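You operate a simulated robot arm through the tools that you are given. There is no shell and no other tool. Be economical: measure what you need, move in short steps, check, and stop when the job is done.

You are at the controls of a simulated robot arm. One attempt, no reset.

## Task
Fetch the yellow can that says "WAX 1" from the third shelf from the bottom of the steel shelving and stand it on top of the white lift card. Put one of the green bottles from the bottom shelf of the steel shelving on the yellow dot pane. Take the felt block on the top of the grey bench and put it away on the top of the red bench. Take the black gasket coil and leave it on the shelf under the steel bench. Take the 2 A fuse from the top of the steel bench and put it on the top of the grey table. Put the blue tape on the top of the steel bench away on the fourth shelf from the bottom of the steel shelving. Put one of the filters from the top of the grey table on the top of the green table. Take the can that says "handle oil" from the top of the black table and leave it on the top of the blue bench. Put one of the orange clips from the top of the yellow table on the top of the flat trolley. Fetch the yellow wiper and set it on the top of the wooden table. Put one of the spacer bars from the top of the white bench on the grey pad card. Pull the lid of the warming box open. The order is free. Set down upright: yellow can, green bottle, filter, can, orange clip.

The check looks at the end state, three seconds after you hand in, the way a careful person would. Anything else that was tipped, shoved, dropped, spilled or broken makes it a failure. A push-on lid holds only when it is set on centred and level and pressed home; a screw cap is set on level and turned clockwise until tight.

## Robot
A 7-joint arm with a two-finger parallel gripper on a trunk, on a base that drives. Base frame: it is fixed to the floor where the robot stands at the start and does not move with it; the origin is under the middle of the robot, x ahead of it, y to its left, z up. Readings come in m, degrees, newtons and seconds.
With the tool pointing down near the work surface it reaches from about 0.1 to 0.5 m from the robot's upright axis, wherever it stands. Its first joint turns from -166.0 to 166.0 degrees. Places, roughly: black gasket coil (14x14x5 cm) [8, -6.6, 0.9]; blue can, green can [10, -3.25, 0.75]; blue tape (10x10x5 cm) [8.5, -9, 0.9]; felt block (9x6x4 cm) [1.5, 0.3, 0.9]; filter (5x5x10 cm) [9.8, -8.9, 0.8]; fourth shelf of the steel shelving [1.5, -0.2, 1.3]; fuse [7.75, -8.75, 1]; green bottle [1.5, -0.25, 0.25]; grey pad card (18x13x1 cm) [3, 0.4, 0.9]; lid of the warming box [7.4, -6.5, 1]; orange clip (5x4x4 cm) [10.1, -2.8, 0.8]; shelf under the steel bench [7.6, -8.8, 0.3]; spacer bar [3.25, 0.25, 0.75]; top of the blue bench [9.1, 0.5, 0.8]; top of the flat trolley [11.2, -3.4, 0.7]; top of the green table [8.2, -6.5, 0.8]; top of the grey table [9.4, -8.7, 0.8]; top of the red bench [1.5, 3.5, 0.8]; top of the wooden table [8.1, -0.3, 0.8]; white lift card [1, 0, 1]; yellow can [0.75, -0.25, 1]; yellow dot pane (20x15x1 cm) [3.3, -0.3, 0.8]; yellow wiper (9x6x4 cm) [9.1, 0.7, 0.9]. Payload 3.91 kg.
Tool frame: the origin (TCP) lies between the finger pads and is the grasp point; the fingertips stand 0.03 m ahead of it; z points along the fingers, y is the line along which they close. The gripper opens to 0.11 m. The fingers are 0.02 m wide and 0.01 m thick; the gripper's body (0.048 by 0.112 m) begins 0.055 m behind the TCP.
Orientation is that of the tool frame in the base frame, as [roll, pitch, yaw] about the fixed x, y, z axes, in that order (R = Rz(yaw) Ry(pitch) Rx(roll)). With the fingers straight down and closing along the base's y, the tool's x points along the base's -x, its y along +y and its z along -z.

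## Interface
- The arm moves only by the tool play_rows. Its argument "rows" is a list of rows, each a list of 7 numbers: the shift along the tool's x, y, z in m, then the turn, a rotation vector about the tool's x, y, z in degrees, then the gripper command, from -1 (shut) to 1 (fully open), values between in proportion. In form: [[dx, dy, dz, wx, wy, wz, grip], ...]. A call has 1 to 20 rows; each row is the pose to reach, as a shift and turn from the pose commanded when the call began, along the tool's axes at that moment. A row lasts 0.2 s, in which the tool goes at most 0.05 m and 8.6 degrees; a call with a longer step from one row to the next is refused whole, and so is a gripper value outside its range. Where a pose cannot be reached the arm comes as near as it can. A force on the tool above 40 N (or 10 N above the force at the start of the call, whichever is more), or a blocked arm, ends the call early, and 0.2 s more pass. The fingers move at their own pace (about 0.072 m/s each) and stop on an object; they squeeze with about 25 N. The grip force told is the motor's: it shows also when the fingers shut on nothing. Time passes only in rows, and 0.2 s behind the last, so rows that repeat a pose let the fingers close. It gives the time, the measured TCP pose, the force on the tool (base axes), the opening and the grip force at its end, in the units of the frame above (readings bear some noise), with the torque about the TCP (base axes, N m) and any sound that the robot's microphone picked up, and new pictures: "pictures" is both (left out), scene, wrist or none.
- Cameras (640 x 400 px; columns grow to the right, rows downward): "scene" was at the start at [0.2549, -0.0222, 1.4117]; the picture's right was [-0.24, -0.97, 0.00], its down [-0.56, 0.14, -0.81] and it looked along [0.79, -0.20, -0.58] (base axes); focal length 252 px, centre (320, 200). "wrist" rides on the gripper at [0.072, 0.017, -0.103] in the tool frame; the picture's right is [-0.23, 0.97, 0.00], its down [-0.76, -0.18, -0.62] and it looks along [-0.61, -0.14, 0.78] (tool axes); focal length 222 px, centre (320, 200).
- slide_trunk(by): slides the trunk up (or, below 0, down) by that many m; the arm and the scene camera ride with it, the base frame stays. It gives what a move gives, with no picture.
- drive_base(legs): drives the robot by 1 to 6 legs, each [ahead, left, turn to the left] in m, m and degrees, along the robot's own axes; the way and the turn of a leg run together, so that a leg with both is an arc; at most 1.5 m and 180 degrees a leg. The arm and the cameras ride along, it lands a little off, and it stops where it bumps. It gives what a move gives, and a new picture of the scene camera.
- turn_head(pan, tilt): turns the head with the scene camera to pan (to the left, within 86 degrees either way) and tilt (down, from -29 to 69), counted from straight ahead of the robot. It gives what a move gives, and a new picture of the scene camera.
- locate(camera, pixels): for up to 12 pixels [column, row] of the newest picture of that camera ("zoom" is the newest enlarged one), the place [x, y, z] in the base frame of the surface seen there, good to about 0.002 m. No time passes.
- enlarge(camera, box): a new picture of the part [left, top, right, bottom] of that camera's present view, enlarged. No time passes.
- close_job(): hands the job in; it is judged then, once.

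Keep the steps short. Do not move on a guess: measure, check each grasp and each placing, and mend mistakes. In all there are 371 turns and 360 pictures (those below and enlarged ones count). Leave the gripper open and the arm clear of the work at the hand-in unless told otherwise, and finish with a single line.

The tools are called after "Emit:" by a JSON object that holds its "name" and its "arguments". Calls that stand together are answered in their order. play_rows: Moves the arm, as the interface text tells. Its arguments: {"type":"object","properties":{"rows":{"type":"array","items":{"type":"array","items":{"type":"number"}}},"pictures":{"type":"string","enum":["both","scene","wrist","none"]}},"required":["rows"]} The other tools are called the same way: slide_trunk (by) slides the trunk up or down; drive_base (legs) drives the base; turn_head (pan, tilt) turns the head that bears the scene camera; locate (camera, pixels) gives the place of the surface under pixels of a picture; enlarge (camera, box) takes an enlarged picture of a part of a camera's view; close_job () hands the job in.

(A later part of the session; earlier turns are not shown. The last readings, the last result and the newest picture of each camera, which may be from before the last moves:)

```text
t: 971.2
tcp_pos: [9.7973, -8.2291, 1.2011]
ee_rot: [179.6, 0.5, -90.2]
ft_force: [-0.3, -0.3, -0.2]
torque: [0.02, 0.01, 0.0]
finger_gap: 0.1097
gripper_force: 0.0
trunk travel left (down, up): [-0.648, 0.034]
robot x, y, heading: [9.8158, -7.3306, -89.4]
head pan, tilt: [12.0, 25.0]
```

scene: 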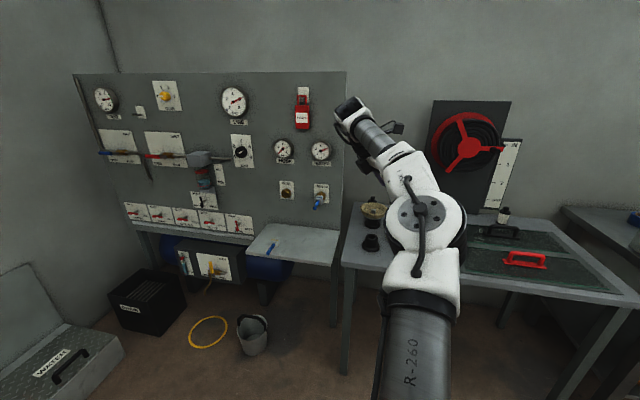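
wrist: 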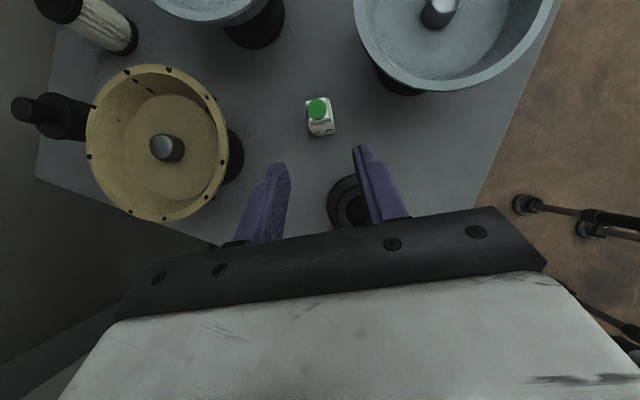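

Emit:
{"name": "drive_base", "arguments": {"legs": [[0, -0.665, 0], [0.55, 0, 0]]}}

Emit:
{"name": "play_rows", "arguments": {"rows": [[0, 0, 0, 0, 0, 0, 1]], "pictures": "wrist"}}

Emit:
{"name": "locate", "arguments": {"camera": "wrist", "pixels": [[320, 40], [320, 20], [300, 60], [340, 60], [320, 80], [360, 40], [280, 40], [320, 100]]}}

```text
t: 979.6
tcp_pos: [9.1383, -8.785, 1.2023]
ee_rot: [179.6, 0.7, -90.3]
ft_force: [-0.8, 0.0, 0.0]
torque: [0.02, -0.01, -0.01]
finger_gap: 0.1101
gripper_force: 0.0
trunk travel left (down, up): [-0.648, 0.034]
robot x, y, heading: [9.1546, -7.8891, -89.6]
head pan, tilt: [12.0, 25.0]
```

scene: 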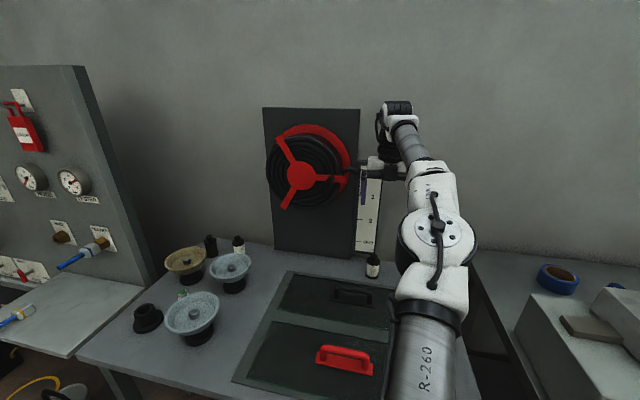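

```text
t: 980.0
tcp_pos: [9.1397, -8.7854, 1.2029]
ee_rot: [179.7, 0.5, -90.2]
ft_force: [-0.1, 0.7, 0.2]
torque: [-0.02, 0.02, 0.02]
finger_gap: 0.11
gripper_force: 0.1
trunk travel left (down, up): [-0.648, 0.034]
robot x, y, heading: [9.1553, -7.8843, -89.4]
head pan, tilt: [12.0, 25.0]
```

wrist: 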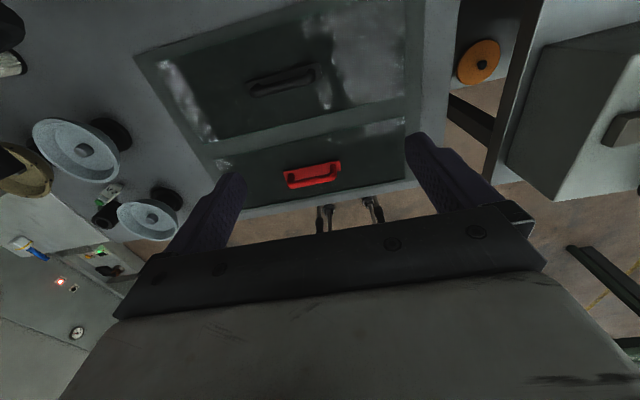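

```text
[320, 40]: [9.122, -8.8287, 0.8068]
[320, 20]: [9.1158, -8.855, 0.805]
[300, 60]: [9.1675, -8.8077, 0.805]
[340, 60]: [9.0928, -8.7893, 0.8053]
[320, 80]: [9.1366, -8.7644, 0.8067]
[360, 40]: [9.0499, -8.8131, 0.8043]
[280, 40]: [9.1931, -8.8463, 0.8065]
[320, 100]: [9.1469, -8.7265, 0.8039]
```

Emit:
{"name": "drive_base", "arguments": {"legs": [[0.1, 0, 0]]}}

Emit:
{"name": "play_rows", "arguments": {"rows": [[0, 0, 0.04, 0, 0, 0, 1], [0, 0, 0.08, 0, 0, 0, 1]], "pictures": "wrist"}}

Emit:
{"name": "locate", "arguments": {"camera": "wrist", "pixels": [[312, 15], [312, 25], [295, 20], [330, 20], [312, 5], [312, 35], [340, 10], [280, 10]]}}

```text
t: 981.1
tcp_pos: [9.1394, -8.8858, 1.2008]
ee_rot: [179.7, 0.6, -90.5]
ft_force: [0.3, 0.0, -0.7]
torque: [0.0, 0.02, 0.06]
finger_gap: 0.1099
gripper_force: 0.1
trunk travel left (down, up): [-0.648, 0.034]
robot x, y, heading: [9.1579, -7.983, -89.8]
head pan, tilt: [12.0, 25.0]
```

scene: 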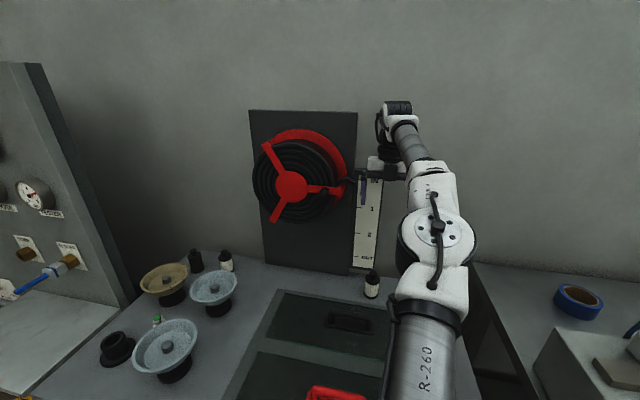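

```text
t: 981.8
tcp_pos: [9.1385, -8.8848, 1.1217]
ee_rot: [179.7, 0.6, -90.5]
ft_force: [-0.4, -0.4, -0.5]
torque: [0.03, 0.04, 0.0]
finger_gap: 0.1101
gripper_force: 0.1
trunk travel left (down, up): [-0.648, 0.034]
robot x, y, heading: [9.1585, -7.9871, -89.6]
head pan, tilt: [12.0, 25.0]
```

wrist: 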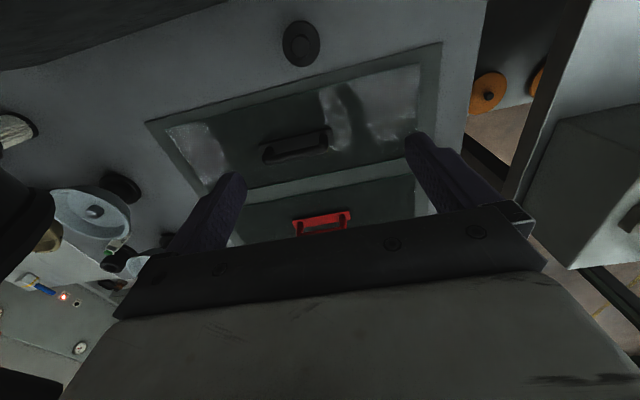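

```text
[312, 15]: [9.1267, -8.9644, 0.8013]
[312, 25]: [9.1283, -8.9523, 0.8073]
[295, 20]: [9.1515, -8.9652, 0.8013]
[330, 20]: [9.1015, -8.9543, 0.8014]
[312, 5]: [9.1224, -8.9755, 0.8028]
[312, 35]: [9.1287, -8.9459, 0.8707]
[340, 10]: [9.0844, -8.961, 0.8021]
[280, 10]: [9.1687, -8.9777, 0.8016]
```

Emit:
{"name": "locate", "arguments": {"camera": "wrist", "pixels": [[301, 42], [287, 42], [316, 44], [301, 27], [301, 58], [301, 64]]}}

Emit:
{"name": "locate", "arguments": {"camera": "scene", "pixels": [[371, 275], [371, 292], [365, 285], [378, 285], [368, 180], [330, 250], [196, 260], [226, 262]]}}

```text
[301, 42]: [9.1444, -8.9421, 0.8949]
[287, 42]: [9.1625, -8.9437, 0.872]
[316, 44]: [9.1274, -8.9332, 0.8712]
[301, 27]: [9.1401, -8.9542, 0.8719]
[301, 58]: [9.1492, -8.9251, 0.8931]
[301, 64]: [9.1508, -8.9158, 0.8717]
```

```text
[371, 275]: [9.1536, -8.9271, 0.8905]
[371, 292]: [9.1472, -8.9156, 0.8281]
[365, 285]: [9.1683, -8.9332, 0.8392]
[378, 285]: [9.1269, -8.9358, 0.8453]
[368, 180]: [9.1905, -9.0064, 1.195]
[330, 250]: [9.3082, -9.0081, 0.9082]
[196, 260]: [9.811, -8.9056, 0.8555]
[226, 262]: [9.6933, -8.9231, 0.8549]
```

Filter centre (9.146,−8.937), top 0.895; the board behind (y −9.007) leaves no room for the camera with a vertical tool, so I'll tilt the tool back 28°.

Emit:
{"name": "drive_base", "arguments": {"legs": [[-0.18, 0, 0]]}}

Emit:
{"name": "play_rows", "arguments": {"rows": [[0.02, 0, 0.01, 0, 7, 0, 0.5], [0.04, 0, 0.02, 0, 14, 0, 0.5], [0.06, 0, 0.03, 0, 21, 0, 0.5], [0.08, 0, 0.04, 0, 28, 0, 0.5], [0.08, 0, 0.04, 0, 28, 0, 0.5]], "pictures": "wrist"}}

```text
t: 983.3
tcp_pos: [9.1356, -8.7043, 1.1223]
ee_rot: [179.6, 0.4, -90.4]
ft_force: [0.5, 1.5, -0.4]
torque: [-0.03, 0.03, -0.01]
finger_gap: 0.1099
gripper_force: 0.0
trunk travel left (down, up): [-0.648, 0.034]
robot x, y, heading: [9.1563, -7.8063, -89.9]
head pan, tilt: [12.0, 25.0]
```

scene: 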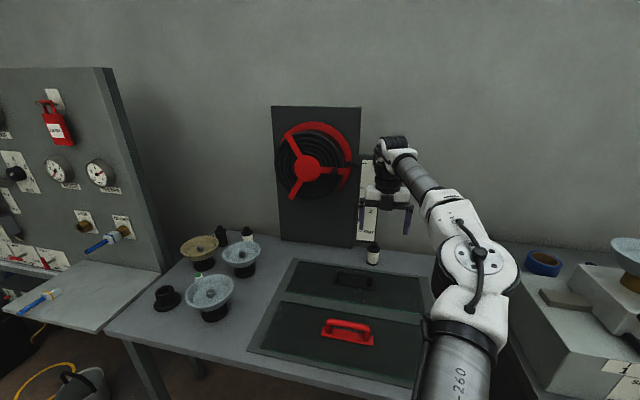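

```text
t: 984.5
tcp_pos: [9.1356, -8.7852, 1.0812]
ee_rot: [179.6, -27.5, -90.3]
ft_force: [-0.3, 0.5, 0.3]
torque: [-0.02, -0.01, 0.01]
finger_gap: 0.0825
gripper_force: 0.0
trunk travel left (down, up): [-0.648, 0.034]
robot x, y, heading: [9.1573, -7.8078, -89.6]
head pan, tilt: [12.0, 25.0]
```

wrist: 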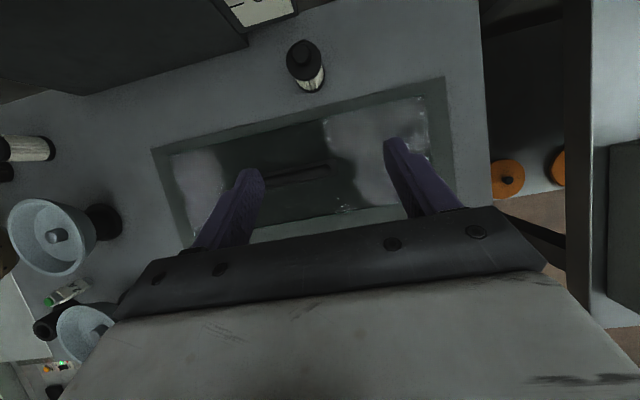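

Drive ahead 0.145, left 0.01, then lower 0.15 by trunk and check.

Emit:
{"name": "drive_base", "arguments": {"legs": [[0.145, 0.01, 0]]}}

Emit:
{"name": "slide_trunk", "arguments": {"by": -0.15}}

Emit:
{"name": "play_rows", "arguments": {"rows": [[0, 0, 0, 0, 0, 0, 0.5]], "pictures": "wrist"}}

```text
t: 985.8
tcp_pos: [9.1473, -8.9292, 1.08]
ee_rot: [179.7, -27.4, -90.1]
ft_force: [0.6, -1.3, 0.5]
torque: [-0.04, 0.0, 0.0]
finger_gap: 0.0826
gripper_force: 0.1
trunk travel left (down, up): [-0.648, 0.034]
robot x, y, heading: [9.1707, -7.9513, -89.5]
head pan, tilt: [12.0, 25.0]
```

scene: 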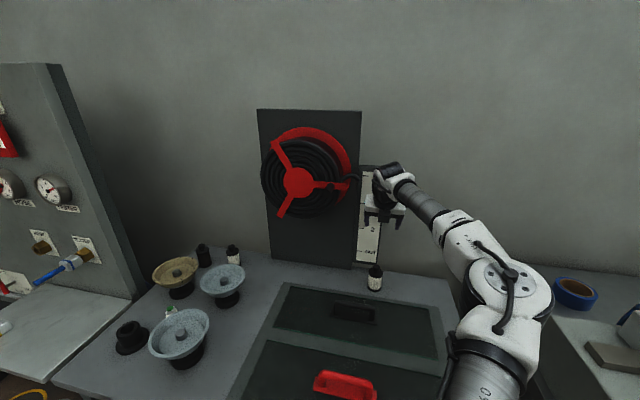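

```text
t: 987.6
tcp_pos: [9.1477, -8.9296, 0.9311]
ee_rot: [179.6, -27.6, -90.1]
ft_force: [-0.1, 0.1, 0.1]
torque: [0.01, 0.05, -0.03]
finger_gap: 0.0826
gripper_force: 0.0
trunk travel left (down, up): [-0.498, 0.184]
robot x, y, heading: [9.1688, -7.9499, -89.3]
head pan, tilt: [12.0, 25.0]
```

```text
t: 988.0
tcp_pos: [9.1477, -8.9288, 0.9316]
ee_rot: [179.6, -27.3, -90.2]
ft_force: [0.0, 0.6, 0.8]
torque: [-0.02, 0.0, -0.01]
finger_gap: 0.0826
gripper_force: 0.0
trunk travel left (down, up): [-0.498, 0.184]
robot x, y, heading: [9.1642, -7.9516, -89.5]
head pan, tilt: [12.0, 25.0]
```

wrist: 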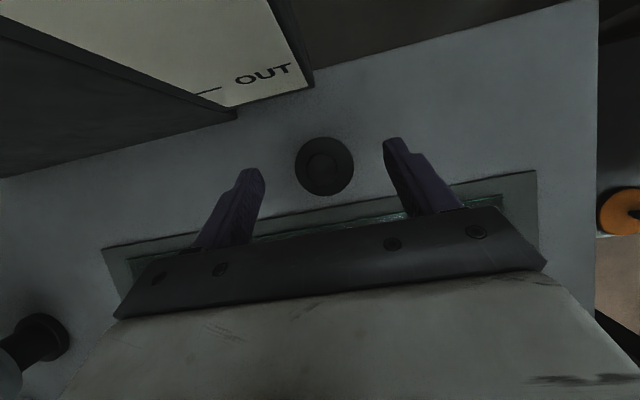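

Centred. Lower 0.058 and close.

Emit:
{"name": "slide_trunk", "arguments": {"by": -0.058}}

Emit:
{"name": "play_rows", "arguments": {"rows": [[0, 0, 0, 0, 0, 0, 0], [0, 0, 0, 0, 0, 0, -1], [0, 0, 0, 0, 0, 0, -1], [0, 0, 0, 0, 0, 0, -1]], "pictures": "wrist"}}

```text
t: 988.9
tcp_pos: [9.1483, -8.9286, 0.8732]
ee_rot: [179.6, -27.5, -90.2]
ft_force: [-0.4, 0.4, 0.8]
torque: [-0.03, 0.0, -0.02]
finger_gap: 0.0826
gripper_force: 0.0
trunk travel left (down, up): [-0.44, 0.242]
robot x, y, heading: [9.1691, -7.9518, -89.2]
head pan, tilt: [12.0, 25.0]
```

```text
t: 989.9
tcp_pos: [9.1485, -8.9291, 0.875]
ee_rot: [179.7, -27.5, -90.2]
ft_force: [0.6, -0.3, 1.2]
torque: [-0.05, -0.06, -0.02]
finger_gap: 0.0466
gripper_force: 25.1
trunk travel left (down, up): [-0.44, 0.242]
robot x, y, heading: [9.1681, -7.9507, -89.1]
head pan, tilt: [12.0, 25.0]
```

wrist: 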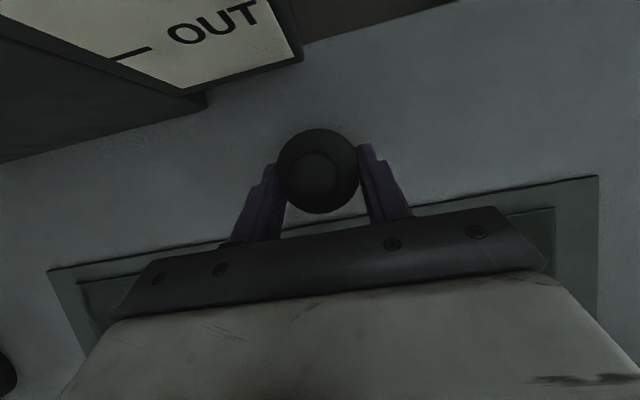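

Gripped (0.047). Lift, back off, turn around to the north, and strafe to the green table.

Emit:
{"name": "slide_trunk", "arguments": {"by": 0.23}}

Emit:
{"name": "drive_base", "arguments": {"legs": [[-0.27, 0, 0], [0, 0, 179.3], [-0.25, 0, 0], [0, 1.16, 0]]}}

Emit:
{"name": "turn_head", "arguments": {"pan": 0, "tilt": 30}}

```text
t: 992.4
tcp_pos: [9.147, -8.9295, 1.1035]
ee_rot: [179.6, -27.4, -90.3]
ft_force: [-0.5, 0.5, -0.5]
torque: [0.04, 0.02, 0.02]
finger_gap: 0.0469
gripper_force: 25.4
trunk travel left (down, up): [-0.67, 0.012]
robot x, y, heading: [9.1666, -7.9521, -89.3]
head pan, tilt: [12.0, 25.0]
```

```text
t: 1012.2
tcp_pos: [8.0086, -6.9904, 1.1039]
ee_rot: [179.6, -27.3, 91.2]
ft_force: [0.2, -1.2, -1.1]
torque: [0.02, 0.0, 0.01]
finger_gap: 0.0468
gripper_force: 25.1
trunk travel left (down, up): [-0.67, 0.012]
robot x, y, heading: [8.0116, -7.9667, 92.0]
head pan, tilt: [12.0, 25.0]
```

scene: 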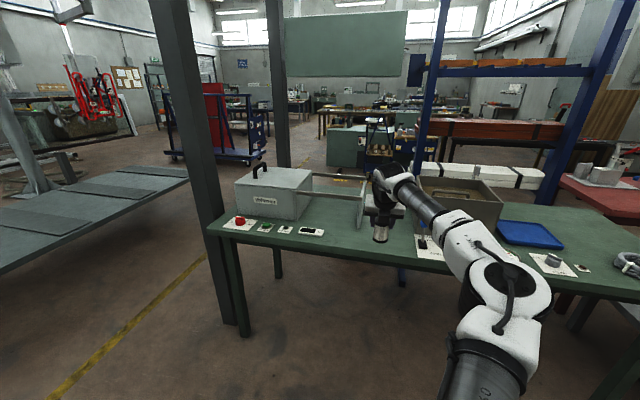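

```text
t: 1012.9
tcp_pos: [8.01, -6.9891, 1.1047]
ee_rot: [179.6, -27.4, 91.2]
ft_force: [0.0, -0.6, -2.0]
torque: [-0.03, 0.04, 0.0]
finger_gap: 0.0469
gripper_force: 25.2
trunk travel left (down, up): [-0.67, 0.012]
robot x, y, heading: [8.0135, -7.968, 92.1]
head pan, tilt: [0.0, 30.0]
```

scene: 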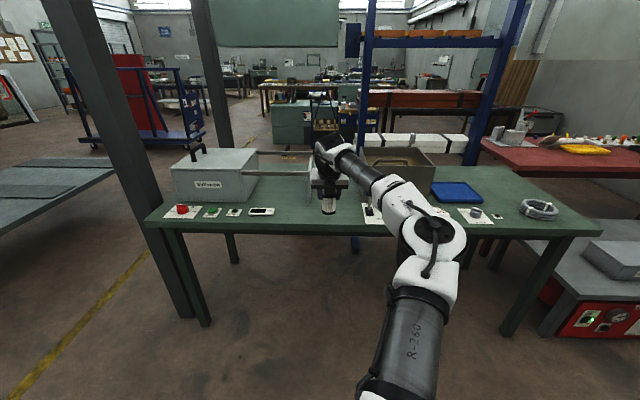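

Place at about (8.00,−6.68), in front of where the coil was. Drive ahead 0.30 and lower.

Emit:
{"name": "drive_base", "arguments": {"legs": [[0.302, -0.005, 0]]}}

Emit:
{"name": "slide_trunk", "arguments": {"by": -0.165}}

Emit:
{"name": "play_rows", "arguments": {"rows": [[0, 0, 0, 0, 0, 0, -1]], "pictures": "both"}}

```text
t: 1015.0
tcp_pos: [8.006, -6.6894, 1.1031]
ee_rot: [179.6, -27.3, 91.1]
ft_force: [-0.3, -0.4, -1.2]
torque: [0.02, 0.02, 0.02]
finger_gap: 0.0468
gripper_force: 25.4
trunk travel left (down, up): [-0.67, 0.012]
robot x, y, heading: [8.0089, -7.6653, 91.9]
head pan, tilt: [0.0, 30.0]
```

scene: 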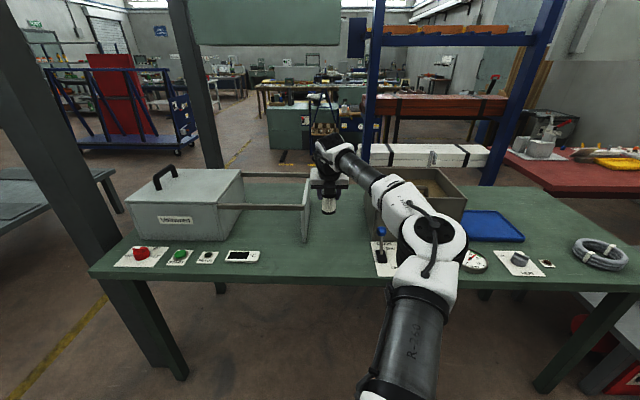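

```text
t: 1016.9
tcp_pos: [8.0053, -6.6895, 0.9388]
ee_rot: [179.6, -27.5, 91.1]
ft_force: [-0.2, 0.1, -0.5]
torque: [-0.02, -0.02, 0.04]
finger_gap: 0.0466
gripper_force: 25.2
trunk travel left (down, up): [-0.505, 0.177]
robot x, y, heading: [8.013, -7.6686, 92.0]
head pan, tilt: [0.0, 30.0]
```

```text
t: 1017.3
tcp_pos: [8.0066, -6.6895, 0.9379]
ee_rot: [179.6, -27.4, 91.1]
ft_force: [0.5, -0.2, -0.2]
torque: [0.0, -0.01, 0.03]
finger_gap: 0.0463
gripper_force: 25.2
trunk travel left (down, up): [-0.505, 0.177]
robot x, y, heading: [8.0076, -7.6683, 91.7]
head pan, tilt: [0.0, 30.0]
```

scene: 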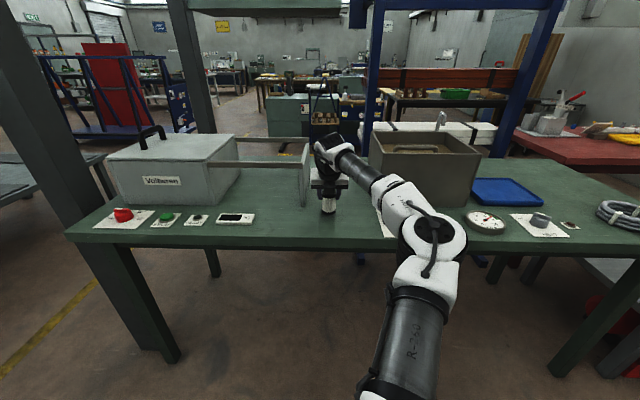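
wrist: 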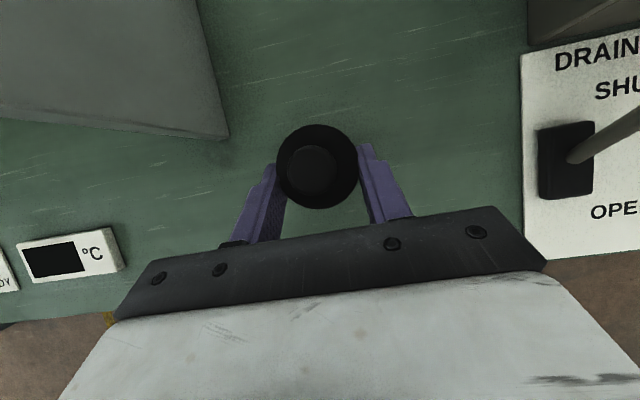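

Check the elbow's height over the lever before the last centimetres.

Emit:
{"name": "locate", "arguments": {"camera": "scene", "pixels": [[435, 230], [400, 200], [380, 185], [420, 270], [405, 240]]}}

Emit:
{"name": "locate", "arguments": {"camera": "wrist", "pixels": [[580, 150], [620, 125], [560, 130], [630, 115], [500, 200], [320, 220]]}}

```text
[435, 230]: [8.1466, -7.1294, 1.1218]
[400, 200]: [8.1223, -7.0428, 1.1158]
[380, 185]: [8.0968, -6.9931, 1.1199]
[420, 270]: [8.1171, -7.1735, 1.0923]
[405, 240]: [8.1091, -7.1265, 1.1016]
```

```text
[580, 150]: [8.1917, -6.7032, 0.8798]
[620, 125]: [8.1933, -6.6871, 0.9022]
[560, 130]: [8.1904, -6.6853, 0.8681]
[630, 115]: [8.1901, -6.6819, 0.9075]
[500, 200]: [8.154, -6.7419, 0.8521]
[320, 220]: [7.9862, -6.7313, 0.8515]
```

No conflict. Lower until contact.

Emit:
{"name": "slide_trunk", "arguments": {"by": -0.01}}

Emit:
{"name": "play_rows", "arguments": {"rows": [[-0.0005, 0, 0.0009, 0, 0, 0, -1], [-0.001, 0, 0.0018, 0, 0, 0, -1], [-0.0015, 0, 0.0027, 0, 0, 0, -1], [-0.0015, 0, 0.0027, 0, 0, 0, -1]], "pictures": "none"}}

```text
t: 1017.8
tcp_pos: [8.0046, -6.6894, 0.9273]
ee_rot: [179.6, -27.4, 91.1]
ft_force: [0.0, -0.6, -1.1]
torque: [0.03, -0.02, 0.01]
finger_gap: 0.0465
gripper_force: 25.3
trunk travel left (down, up): [-0.495, 0.187]
robot x, y, heading: [8.0125, -7.6654, 91.7]
head pan, tilt: [0.0, 30.0]
```

```text
t: 1018.8
tcp_pos: [8.0059, -6.69, 0.9247]
ee_rot: [179.6, -27.4, 91.1]
ft_force: [0.1, -0.2, -0.7]
torque: [0.03, -0.04, 0.01]
finger_gap: 0.0466
gripper_force: 24.9
trunk travel left (down, up): [-0.495, 0.187]
robot x, y, heading: [8.0115, -7.667, 91.9]
head pan, tilt: [0.0, 30.0]
```

Emit:
{"name": "play_rows", "arguments": {"rows": [[-0.0005, 0, 0.0009, 0, 0, 0, -1], [-0.001, 0, 0.0018, 0, 0, 0, -1], [-0.0015, 0, 0.0027, 0, 0, 0, -1], [-0.0015, 0, 0.0027, 0, 0, 0, -1]], "pictures": "none"}}

```text
t: 1019.8
tcp_pos: [8.0065, -6.6901, 0.9241]
ee_rot: [179.6, -27.7, 91.1]
ft_force: [0.2, 1.7, 12.3]
torque: [0.11, 0.19, -0.05]
finger_gap: 0.0467
gripper_force: 24.5
trunk travel left (down, up): [-0.495, 0.187]
robot x, y, heading: [8.009, -7.6687, 91.8]
head pan, tilt: [0.0, 30.0]
```

Contact (12 N). Relax, open, rise vertically.

Emit:
{"name": "play_rows", "arguments": {"rows": [[0.001, 0, -0.0018, 0, 0, 0, -1], [0.001, 0, -0.0018, 0, 0, 0, 0.2], [0.001, 0, -0.0018, 0, 0, 0, 0.6], [0.001, 0, -0.0018, 0, 0, 0, 0.6]], "pictures": "none"}}

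Emit:
{"name": "slide_trunk", "arguments": {"by": 0.17}}

Emit:
{"name": "play_rows", "arguments": {"rows": [[0, 0, 0, 0, 0, 0, 0.6]], "pictures": "wrist"}}

```text
t: 1020.8
tcp_pos: [8.0057, -6.6901, 0.9238]
ee_rot: [179.6, -27.4, 91.1]
ft_force: [0.6, -0.4, -0.1]
torque: [0.0, 0.02, 0.01]
finger_gap: 0.0881
gripper_force: 0.1
trunk travel left (down, up): [-0.495, 0.187]
robot x, y, heading: [8.0072, -7.6656, 91.8]
head pan, tilt: [0.0, 30.0]
```

```text
t: 1022.8
tcp_pos: [8.0047, -6.6896, 1.0936]
ee_rot: [179.6, -27.3, 91.0]
ft_force: [0.1, 0.1, -0.6]
torque: [0.0, 0.04, 0.01]
finger_gap: 0.088
gripper_force: 0.0
trunk travel left (down, up): [-0.665, 0.017]
robot x, y, heading: [8.01, -7.6632, 91.6]
head pan, tilt: [0.0, 30.0]
```

```text
t: 1023.2
tcp_pos: [8.0047, -6.6904, 1.0937]
ee_rot: [179.6, -27.4, 91.1]
ft_force: [0.1, 0.3, -0.4]
torque: [0.0, -0.02, -0.01]
finger_gap: 0.088
gripper_force: 0.0
trunk travel left (down, up): [-0.665, 0.017]
robot x, y, heading: [8.0077, -7.6688, 91.7]
head pan, tilt: [0.0, 30.0]
```

wrist: 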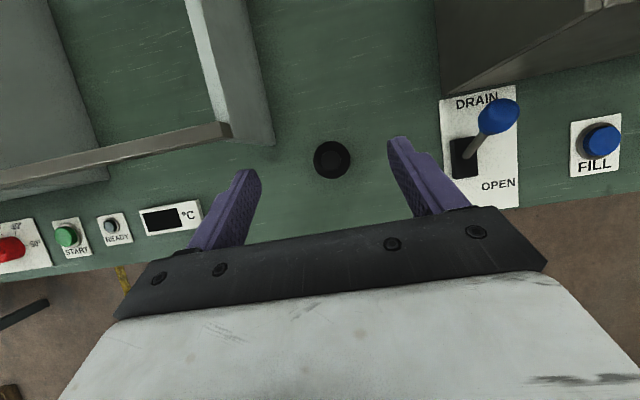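

Filter stands on the green table. Now the warming-box lid: locate its handle in the last scene picture.

Emit:
{"name": "locate", "arguments": {"camera": "scene", "pixels": [[142, 138], [143, 146], [152, 130], [162, 128], [165, 137], [147, 132], [157, 128], [120, 150], [200, 160], [235, 140]]}}

```text
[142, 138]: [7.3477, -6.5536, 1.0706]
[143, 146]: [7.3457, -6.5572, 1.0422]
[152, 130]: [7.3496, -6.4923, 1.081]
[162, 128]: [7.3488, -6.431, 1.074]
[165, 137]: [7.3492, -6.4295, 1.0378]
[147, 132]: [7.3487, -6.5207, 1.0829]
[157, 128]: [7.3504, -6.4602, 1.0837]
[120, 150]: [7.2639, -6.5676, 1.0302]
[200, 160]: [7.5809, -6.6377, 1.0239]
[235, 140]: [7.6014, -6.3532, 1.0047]
```

Handle bar: x 7.349, y −6.555..−6.43, top 1.083, lid top 1.03; it slides east along the rails. Raise the arm 7 cm and move over the handle.

Emit:
{"name": "play_rows", "arguments": {"rows": [[0.016, 0, -0.031, 0, 0, 0, 0.3], [0.032, 0, -0.062, 0, 0, 0, 0.3], [0.032, 0, -0.062, 0, 0, 0, 0.3]], "pictures": "none"}}

Emit:
{"name": "drive_base", "arguments": {"legs": [[-0.05, 0.65, -1.7], [0.262, 0, 0]]}}

Emit:
{"name": "play_rows", "arguments": {"rows": [[0, 0, 0, 0, 0, 0, 0.3]], "pictures": "wrist"}}

```text
t: 1024.0
tcp_pos: [8.0035, -6.6898, 1.1633]
ee_rot: [179.6, -27.4, 91.2]
ft_force: [-0.1, -0.3, -0.1]
torque: [-0.01, 0.0, -0.02]
finger_gap: 0.0716
gripper_force: 0.0
trunk travel left (down, up): [-0.665, 0.017]
robot x, y, heading: [8.0053, -7.6668, 91.9]
head pan, tilt: [0.0, 30.0]
```

```text
t: 1030.9
tcp_pos: [7.3956, -6.4885, 1.1625]
ee_rot: [179.7, -27.4, 89.1]
ft_force: [-0.2, 0.2, 0.3]
torque: [0.01, 0.02, 0.0]
finger_gap: 0.0714
gripper_force: 0.0
trunk travel left (down, up): [-0.665, 0.017]
robot x, y, heading: [7.3619, -7.4665, 90.0]
head pan, tilt: [0.0, 30.0]
```

scene: 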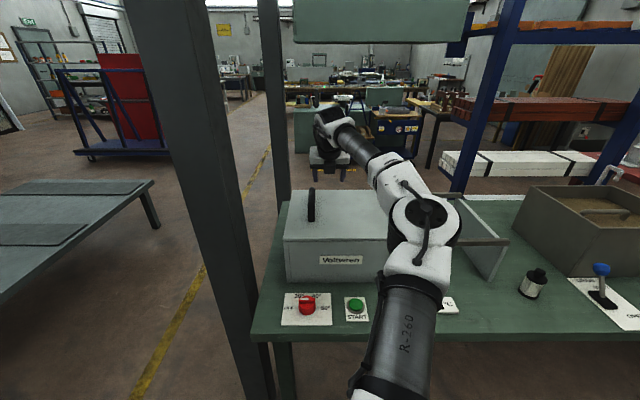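

```text
t: 1031.3
tcp_pos: [7.3935, -6.4903, 1.1633]
ee_rot: [179.6, -27.4, 89.1]
ft_force: [0.3, -0.2, 1.2]
torque: [0.01, -0.01, 0.0]
finger_gap: 0.0716
gripper_force: 0.0
trunk travel left (down, up): [-0.665, 0.017]
robot x, y, heading: [7.3602, -7.4665, 89.9]
head pan, tilt: [0.0, 30.0]
```

wrist: 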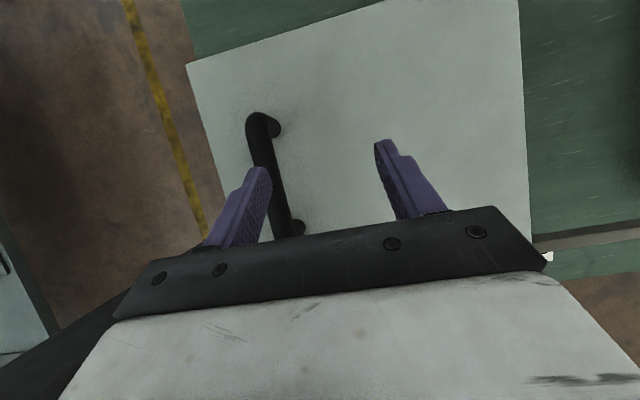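

Shift left 0.045, lower 0.082, and grip the bar.

Emit:
{"name": "drive_base", "arguments": {"legs": [[0, 0.045, 0]]}}

Emit:
{"name": "slide_trunk", "arguments": {"by": -0.08}}

Emit:
{"name": "play_rows", "arguments": {"rows": [[0, 0, 0, 0, 0, 0, -0.2], [0, 0, 0, 0, 0, 0, -1], [0, 0, 0, 0, 0, 0, -1], [0, 0, 0, 0, 0, 0, -1], [0, 0, 0, 0, 0, 0, -1]], "pictures": "wrist"}}

```text
t: 1032.3
tcp_pos: [7.3496, -6.4888, 1.1633]
ee_rot: [179.6, -27.5, 89.1]
ft_force: [0.0, -0.1, -0.1]
torque: [-0.01, -0.02, -0.05]
finger_gap: 0.0717
gripper_force: 0.0
trunk travel left (down, up): [-0.665, 0.017]
robot x, y, heading: [7.3182, -7.465, 90.0]
head pan, tilt: [0.0, 30.0]
```

scene: 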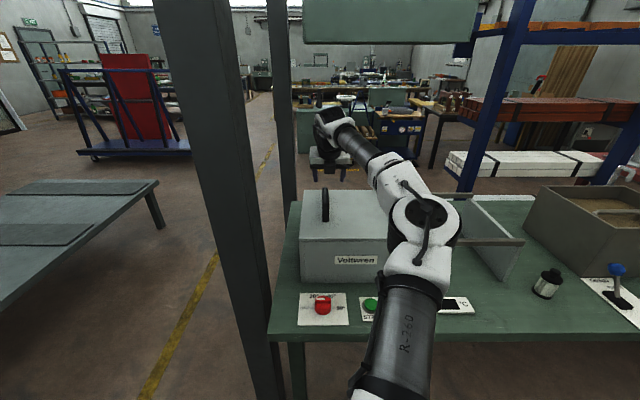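

```text
t: 1033.5
tcp_pos: [7.351, -6.4891, 1.0831]
ee_rot: [179.5, -27.6, 89.0]
ft_force: [0.5, 0.4, -0.4]
torque: [-0.03, 0.0, 0.01]
finger_gap: 0.0713
gripper_force: 0.0
trunk travel left (down, up): [-0.585, 0.097]
robot x, y, heading: [7.3196, -7.4644, 89.9]
head pan, tilt: [0.0, 30.0]
```

```text
t: 1034.7
tcp_pos: [7.3495, -6.4883, 1.0834]
ee_rot: [179.5, -27.5, 89.1]
ft_force: [-2.5, 3.7, -0.2]
torque: [-0.01, -0.06, 1.08]
finger_gap: 0.022
gripper_force: 45.2
trunk travel left (down, up): [-0.585, 0.097]
robot x, y, heading: [7.3113, -7.4657, 89.8]
head pan, tilt: [0.0, 30.0]
```

wrist: 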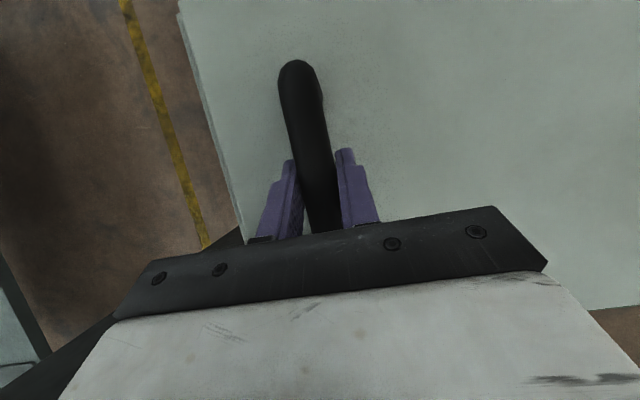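

Bar gripped. Slide it east 8 cm with the arm as a trial.

Emit:
{"name": "play_rows", "arguments": {"rows": [[0, 0.015, 0, 0, 0, 0, -1], [0, 0.03, 0, 0, 0, 0, -1], [0, 0.045, 0, 0, 0, 0, -1], [0, 0.06, 0, 0, 0, 0, -1], [0, 0.075, 0, 0, 0, 0, -1], [0, 0.075, 0, 0, 0, 0, -1]], "pictures": "wrist"}}

```text
t: 1036.1
tcp_pos: [7.4252, -6.4892, 1.0826]
ee_rot: [179.6, -27.5, 89.0]
ft_force: [0.9, 29.0, 8.2]
torque: [-0.36, -0.07, 0.85]
finger_gap: 0.0222
gripper_force: 44.9
trunk travel left (down, up): [-0.585, 0.097]
robot x, y, heading: [7.3185, -7.4669, 90.0]
head pan, tilt: [0.0, 30.0]
```

wrist: 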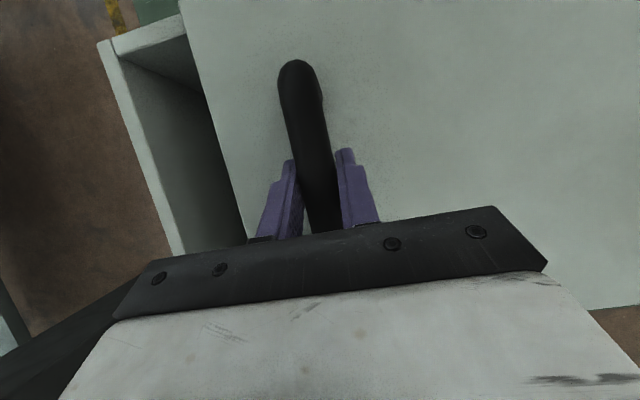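

The lid slides. Continue with the base: strafe right 0.2.

Emit:
{"name": "drive_base", "arguments": {"legs": [[0, -0.2, 0]]}}

```text
t: 1038.3
tcp_pos: [7.623, -6.4902, 1.0823]
ee_rot: [179.8, -27.6, 89.0]
ft_force: [-0.4, 35.7, 12.3]
torque: [0.15, -0.06, 0.93]
finger_gap: 0.022
gripper_force: 44.8
trunk travel left (down, up): [-0.585, 0.097]
robot x, y, heading: [7.5153, -7.4662, 89.7]
head pan, tilt: [0.0, 30.0]
```

scene: 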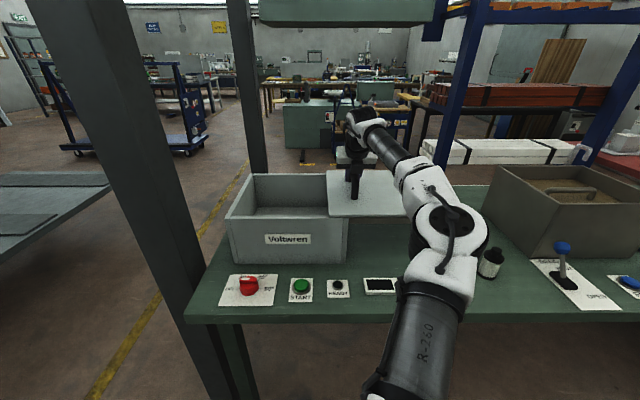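

Open 0.274 m. Push a little further to the stop, then release.

Emit:
{"name": "play_rows", "arguments": {"rows": [[0, 0.01, 0, 0, 0, 0, -1], [0, 0.02, 0, 0, 0, 0, -1], [0, 0.03, 0, 0, 0, 0, -1], [0, 0.04, 0, 0, 0, 0, -1]], "pictures": "none"}}

Emit:
{"name": "play_rows", "arguments": {"rows": [[0, 0, 0, 0, 0, 0, -0.5], [0, 0, 0, 0, 0, 0, 0.3], [0, 0, 0, 0, 0, 0, 0.3], [0.0, 0, -0.03, 0, 0, 0, 0.3], [0.0, 0, -0.07, 0, 0, 0, 0.3], [0, 0, -0.1, 0, 0, 0, 0.3]], "pictures": "wrist"}}

```text
t: 1039.2
tcp_pos: [7.6392, -6.4899, 1.0837]
ee_rot: [-179.4, -27.6, 90.2]
ft_force: [-8.1, 4.7, -4.3]
torque: [0.34, 0.3, -0.49]
finger_gap: 0.0217
gripper_force: 45.4
trunk travel left (down, up): [-0.585, 0.097]
robot x, y, heading: [7.5161, -7.4681, 89.8]
head pan, tilt: [0.0, 30.0]
stopped in row 4: the force on the tool passed its limit at 52 N (the readings are from after the stop); the commanded pose is now the measured one
```

```text
t: 1040.6
tcp_pos: [7.6424, -6.5378, 1.1742]
ee_rot: [-179.6, -27.7, 90.1]
ft_force: [-0.9, 0.7, 0.4]
torque: [0.01, 0.01, 0.01]
finger_gap: 0.0717
gripper_force: 0.1
trunk travel left (down, up): [-0.585, 0.097]
robot x, y, heading: [7.514, -7.4695, 89.7]
head pan, tilt: [0.0, 30.0]
```

wrist: 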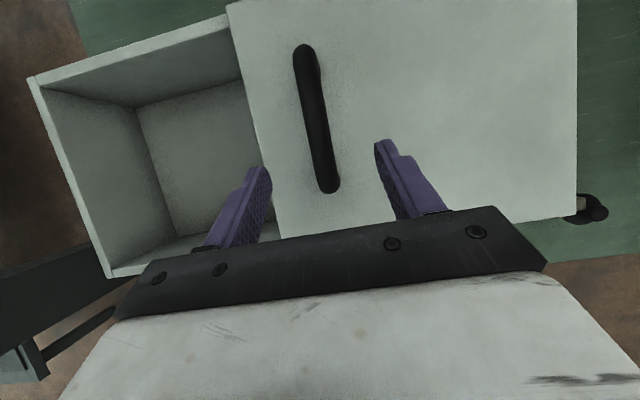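

The lid is fully open. Last: the blue tape. Back off, turn via east, and stand before the tester's east end.

Emit:
{"name": "drive_base", "arguments": {"legs": [[-0.3, 0, 0], [0, 0, -90], [0.74, 0.33, 0], [0, 0, -80]]}}

Emit:
{"name": "play_rows", "arguments": {"rows": [[-0.02, 0, -0.01, 0, -7, 0, 0.3], [-0.04, 0, -0.02, 0, -14, 0, 0.3], [-0.05, 0, -0.03, 0, -21, 0, 0.3], [-0.06, 0, -0.04, 0, -25, 0, 0.3], [-0.06, 0, -0.05, 0, -25, 0, 0.3]], "pictures": "none"}}

Emit:
{"name": "slide_trunk", "arguments": {"by": 0.09}}

```text
t: 1054.0
tcp_pos: [8.2995, -8.38, 1.1726]
ee_rot: [-179.6, -27.7, -79.3]
ft_force: [-0.3, -0.4, -0.5]
torque: [0.01, 0.0, -0.02]
finger_gap: 0.0716
gripper_force: 0.0
trunk travel left (down, up): [-0.585, 0.097]
robot x, y, heading: [8.2552, -7.4425, -79.2]
head pan, tilt: [0.0, 30.0]
```

scene: 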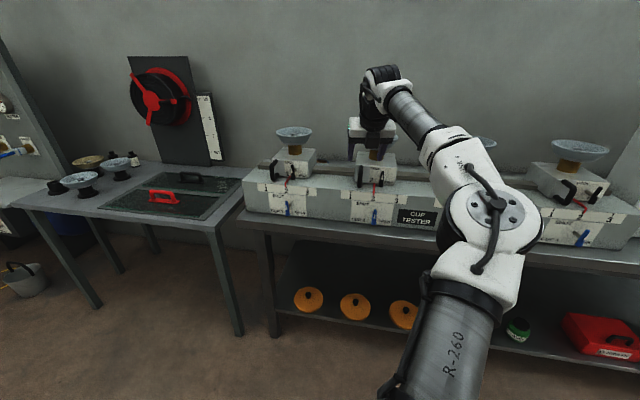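

```text
t: 1055.2
tcp_pos: [8.2846, -8.3046, 1.1895]
ee_rot: [-179.7, -2.7, -79.2]
ft_force: [-0.5, 0.3, -0.6]
torque: [-0.02, 0.02, 0.01]
finger_gap: 0.0713
gripper_force: 0.0
trunk travel left (down, up): [-0.585, 0.097]
robot x, y, heading: [8.2521, -7.4395, -79.5]
head pan, tilt: [0.0, 30.0]
```

```text
t: 1056.5
tcp_pos: [8.2856, -8.3048, 1.2799]
ee_rot: [-179.7, -2.6, -79.1]
ft_force: [0.5, -0.1, 0.6]
torque: [0.03, 0.0, -0.01]
finger_gap: 0.0717
gripper_force: 0.0
trunk travel left (down, up): [-0.675, 0.007]
robot x, y, heading: [8.2533, -7.4413, -79.2]
head pan, tilt: [0.0, 30.0]
```

Measure cups 1 and 2 in the last scene picture.

Emit:
{"name": "locate", "arguments": {"camera": "scene", "pixels": [[295, 131], [280, 132], [310, 132], [295, 150], [375, 160], [270, 165], [322, 160]]}}

```text
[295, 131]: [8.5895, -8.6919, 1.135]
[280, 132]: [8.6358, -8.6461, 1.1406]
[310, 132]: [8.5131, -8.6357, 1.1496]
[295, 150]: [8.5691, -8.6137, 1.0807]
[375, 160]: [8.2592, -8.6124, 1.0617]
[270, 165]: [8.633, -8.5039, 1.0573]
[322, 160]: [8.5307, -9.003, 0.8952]
```

Cup 1 centre (8.575,−8.64); tape top centre ≈(8.53,−9.0). Drive in high over the tester.

Emit:
{"name": "drive_base", "arguments": {"legs": [[0.64, 0.064, 0]]}}

Emit:
{"name": "play_rows", "arguments": {"rows": [[0, 0, 0.04, 0, 0, 1, 0.1], [0, 0, 0.08, 0, 0, 3, 0.1], [0, 0, 0.1, 0, 0, 5, 0.1], [0, 0, 0.1, 0, 0, 5, 0.1]], "pictures": "wrist"}}

Emit:
{"name": "locate", "arguments": {"camera": "wrist", "pixels": [[320, 40], [300, 60], [280, 40], [340, 60], [260, 60], [300, 20], [320, 90], [250, 30]]}}

```text
t: 1060.0
tcp_pos: [8.465, -8.9193, 1.2794]
ee_rot: [-179.7, -2.7, -79.1]
ft_force: [0.3, -0.3, 0.0]
torque: [0.03, 0.0, 0.0]
finger_gap: 0.0716
gripper_force: 0.1
trunk travel left (down, up): [-0.675, 0.007]
robot x, y, heading: [8.4358, -8.0576, -79.5]
head pan, tilt: [0.0, 30.0]
```

scene: 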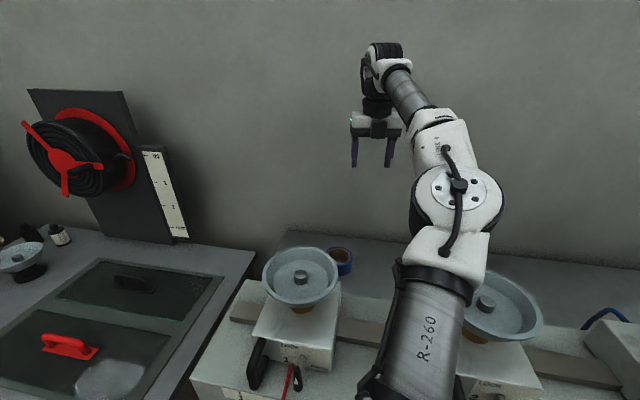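

```text
t: 1061.0
tcp_pos: [8.4656, -8.9227, 1.1789]
ee_rot: [-179.5, -2.7, -84.2]
ft_force: [-0.8, 0.2, 0.0]
torque: [-0.01, 0.0, 0.02]
finger_gap: 0.0605
gripper_force: 0.2
trunk travel left (down, up): [-0.675, 0.007]
robot x, y, heading: [8.4368, -8.061, -79.2]
head pan, tilt: [0.0, 30.0]
```

wrist: 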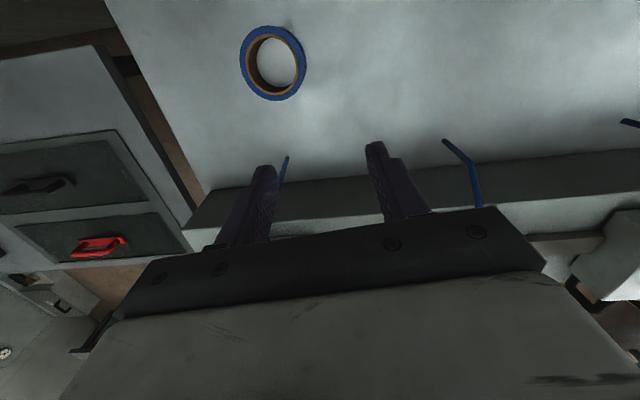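

```text
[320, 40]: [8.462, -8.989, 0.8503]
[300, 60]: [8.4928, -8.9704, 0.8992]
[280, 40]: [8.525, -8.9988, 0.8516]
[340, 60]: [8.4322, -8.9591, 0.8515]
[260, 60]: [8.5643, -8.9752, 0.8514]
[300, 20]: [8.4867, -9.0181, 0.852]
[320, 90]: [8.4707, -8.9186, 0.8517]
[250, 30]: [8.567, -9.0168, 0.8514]
```

Tape: thin wall, large hole; west wall at (8.489,−8.973). Descend 0.2 with correction and check both views.

Emit:
{"name": "play_rows", "arguments": {"rows": [[0.01, -0.005, 0.04, 0, 0, 0, 0.1], [0.02, -0.01, 0.08, 0, 0, 0, 0.1], [0.03, -0.015, 0.12, 0, 0, 0, 0.1], [0.037, -0.018, 0.16, 0, 0, 0, 0.1], [0.037, -0.018, 0.2, 0, 0, 0, 0.1], [0.037, -0.018, 0.2, 0, 0, 0, 0.1]], "pictures": "both"}}

Emit:
{"name": "locate", "arguments": {"camera": "scene", "pixels": [[410, 185], [430, 220], [455, 250], [470, 280], [440, 310], [400, 230], [495, 270]]}}

```text
t: 1062.5
tcp_pos: [8.4904, -8.9675, 0.9821]
ee_rot: [-179.6, -2.7, -84.2]
ft_force: [-0.4, -0.1, 0.1]
torque: [-0.01, 0.02, 0.02]
finger_gap: 0.0603
gripper_force: 0.1
trunk travel left (down, up): [-0.675, 0.007]
robot x, y, heading: [8.4328, -8.0591, -79.5]
head pan, tilt: [0.0, 30.0]
```

scene: 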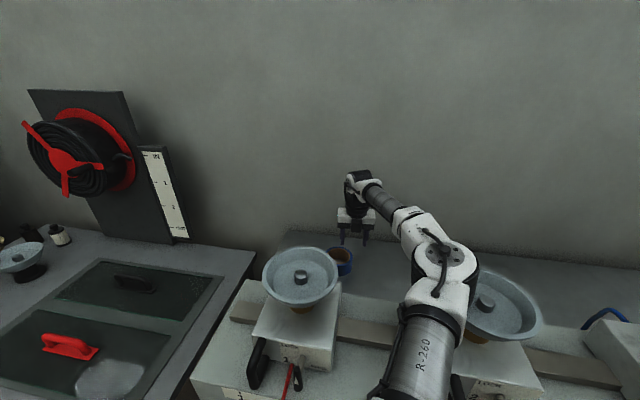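
wrist: 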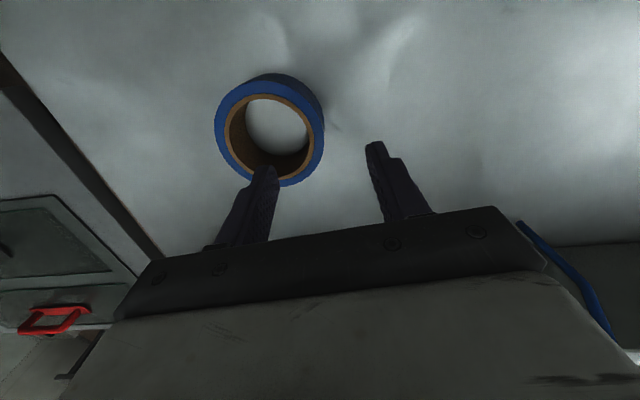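

```text
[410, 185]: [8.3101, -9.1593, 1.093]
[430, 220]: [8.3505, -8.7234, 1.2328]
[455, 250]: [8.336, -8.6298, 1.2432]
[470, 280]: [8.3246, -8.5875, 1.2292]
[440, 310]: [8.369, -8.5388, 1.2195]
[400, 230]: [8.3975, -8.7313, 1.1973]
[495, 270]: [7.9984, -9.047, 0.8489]
```

The elbow hangs too near cup 2. Rise to 1.28, shift the base 0.22 east and turn 14° right about the tape, then come down again.

Emit:
{"name": "play_rows", "arguments": {"rows": [[-0.005, 0, -0.045, 0, 0, 0, 0.1], [-0.01, 0, -0.09, 0, 0, 0, 0.1], [-0.02, 0, -0.135, 0, 0, 0, 0.1], [-0.03, 0, -0.18, 0, 0, 0, 0.1], [-0.037, 0, -0.225, 0, 0, 0, 0.1], [-0.037, 0, -0.27, 0, 0, 0, 0.1], [-0.037, 0, -0.295, 0, 0, 0, 0.1]], "pictures": "none"}}

Emit:
{"name": "drive_base", "arguments": {"legs": [[-0.02, 0.22, 0], [0, 0, -14]]}}

Emit:
{"name": "play_rows", "arguments": {"rows": [[0, 0, 0.0, 0, 0, -5, 0.1], [0, 0, 0.0, 0, 0, -10, 0.1], [0, 0, 0.0, 0, 0, -14, 0.1]], "pictures": "none"}}

```text
t: 1064.0
tcp_pos: [8.4815, -8.9163, 1.2752]
ee_rot: [-179.4, -2.7, -84.3]
ft_force: [-0.1, 0.7, -0.2]
torque: [0.02, -0.04, 0.02]
finger_gap: 0.0603
gripper_force: 0.0
trunk travel left (down, up): [-0.675, 0.007]
robot x, y, heading: [8.4357, -8.0544, -79.3]
head pan, tilt: [0.0, 30.0]
```

```text
t: 1067.2
tcp_pos: [8.4822, -8.8432, 1.2745]
ee_rot: [-179.4, -2.6, -98.3]
ft_force: [0.0, -0.4, 0.2]
torque: [0.01, 0.01, 0.02]
finger_gap: 0.0607
gripper_force: 0.0
trunk travel left (down, up): [-0.675, 0.007]
robot x, y, heading: [8.6467, -7.9944, -93.5]
head pan, tilt: [0.0, 30.0]
```

scene: 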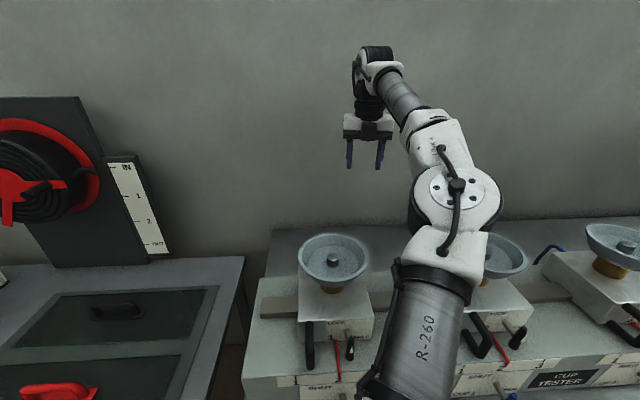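

```text
t: 1068.0
tcp_pos: [8.483, -8.8422, 1.2748]
ee_rot: [179.9, -2.6, -84.2]
ft_force: [-0.2, 0.0, 0.6]
torque: [0.01, 0.02, -0.01]
finger_gap: 0.0604
gripper_force: 0.0
trunk travel left (down, up): [-0.675, 0.007]
robot x, y, heading: [8.6427, -7.9992, -93.4]
head pan, tilt: [0.0, 30.0]
```

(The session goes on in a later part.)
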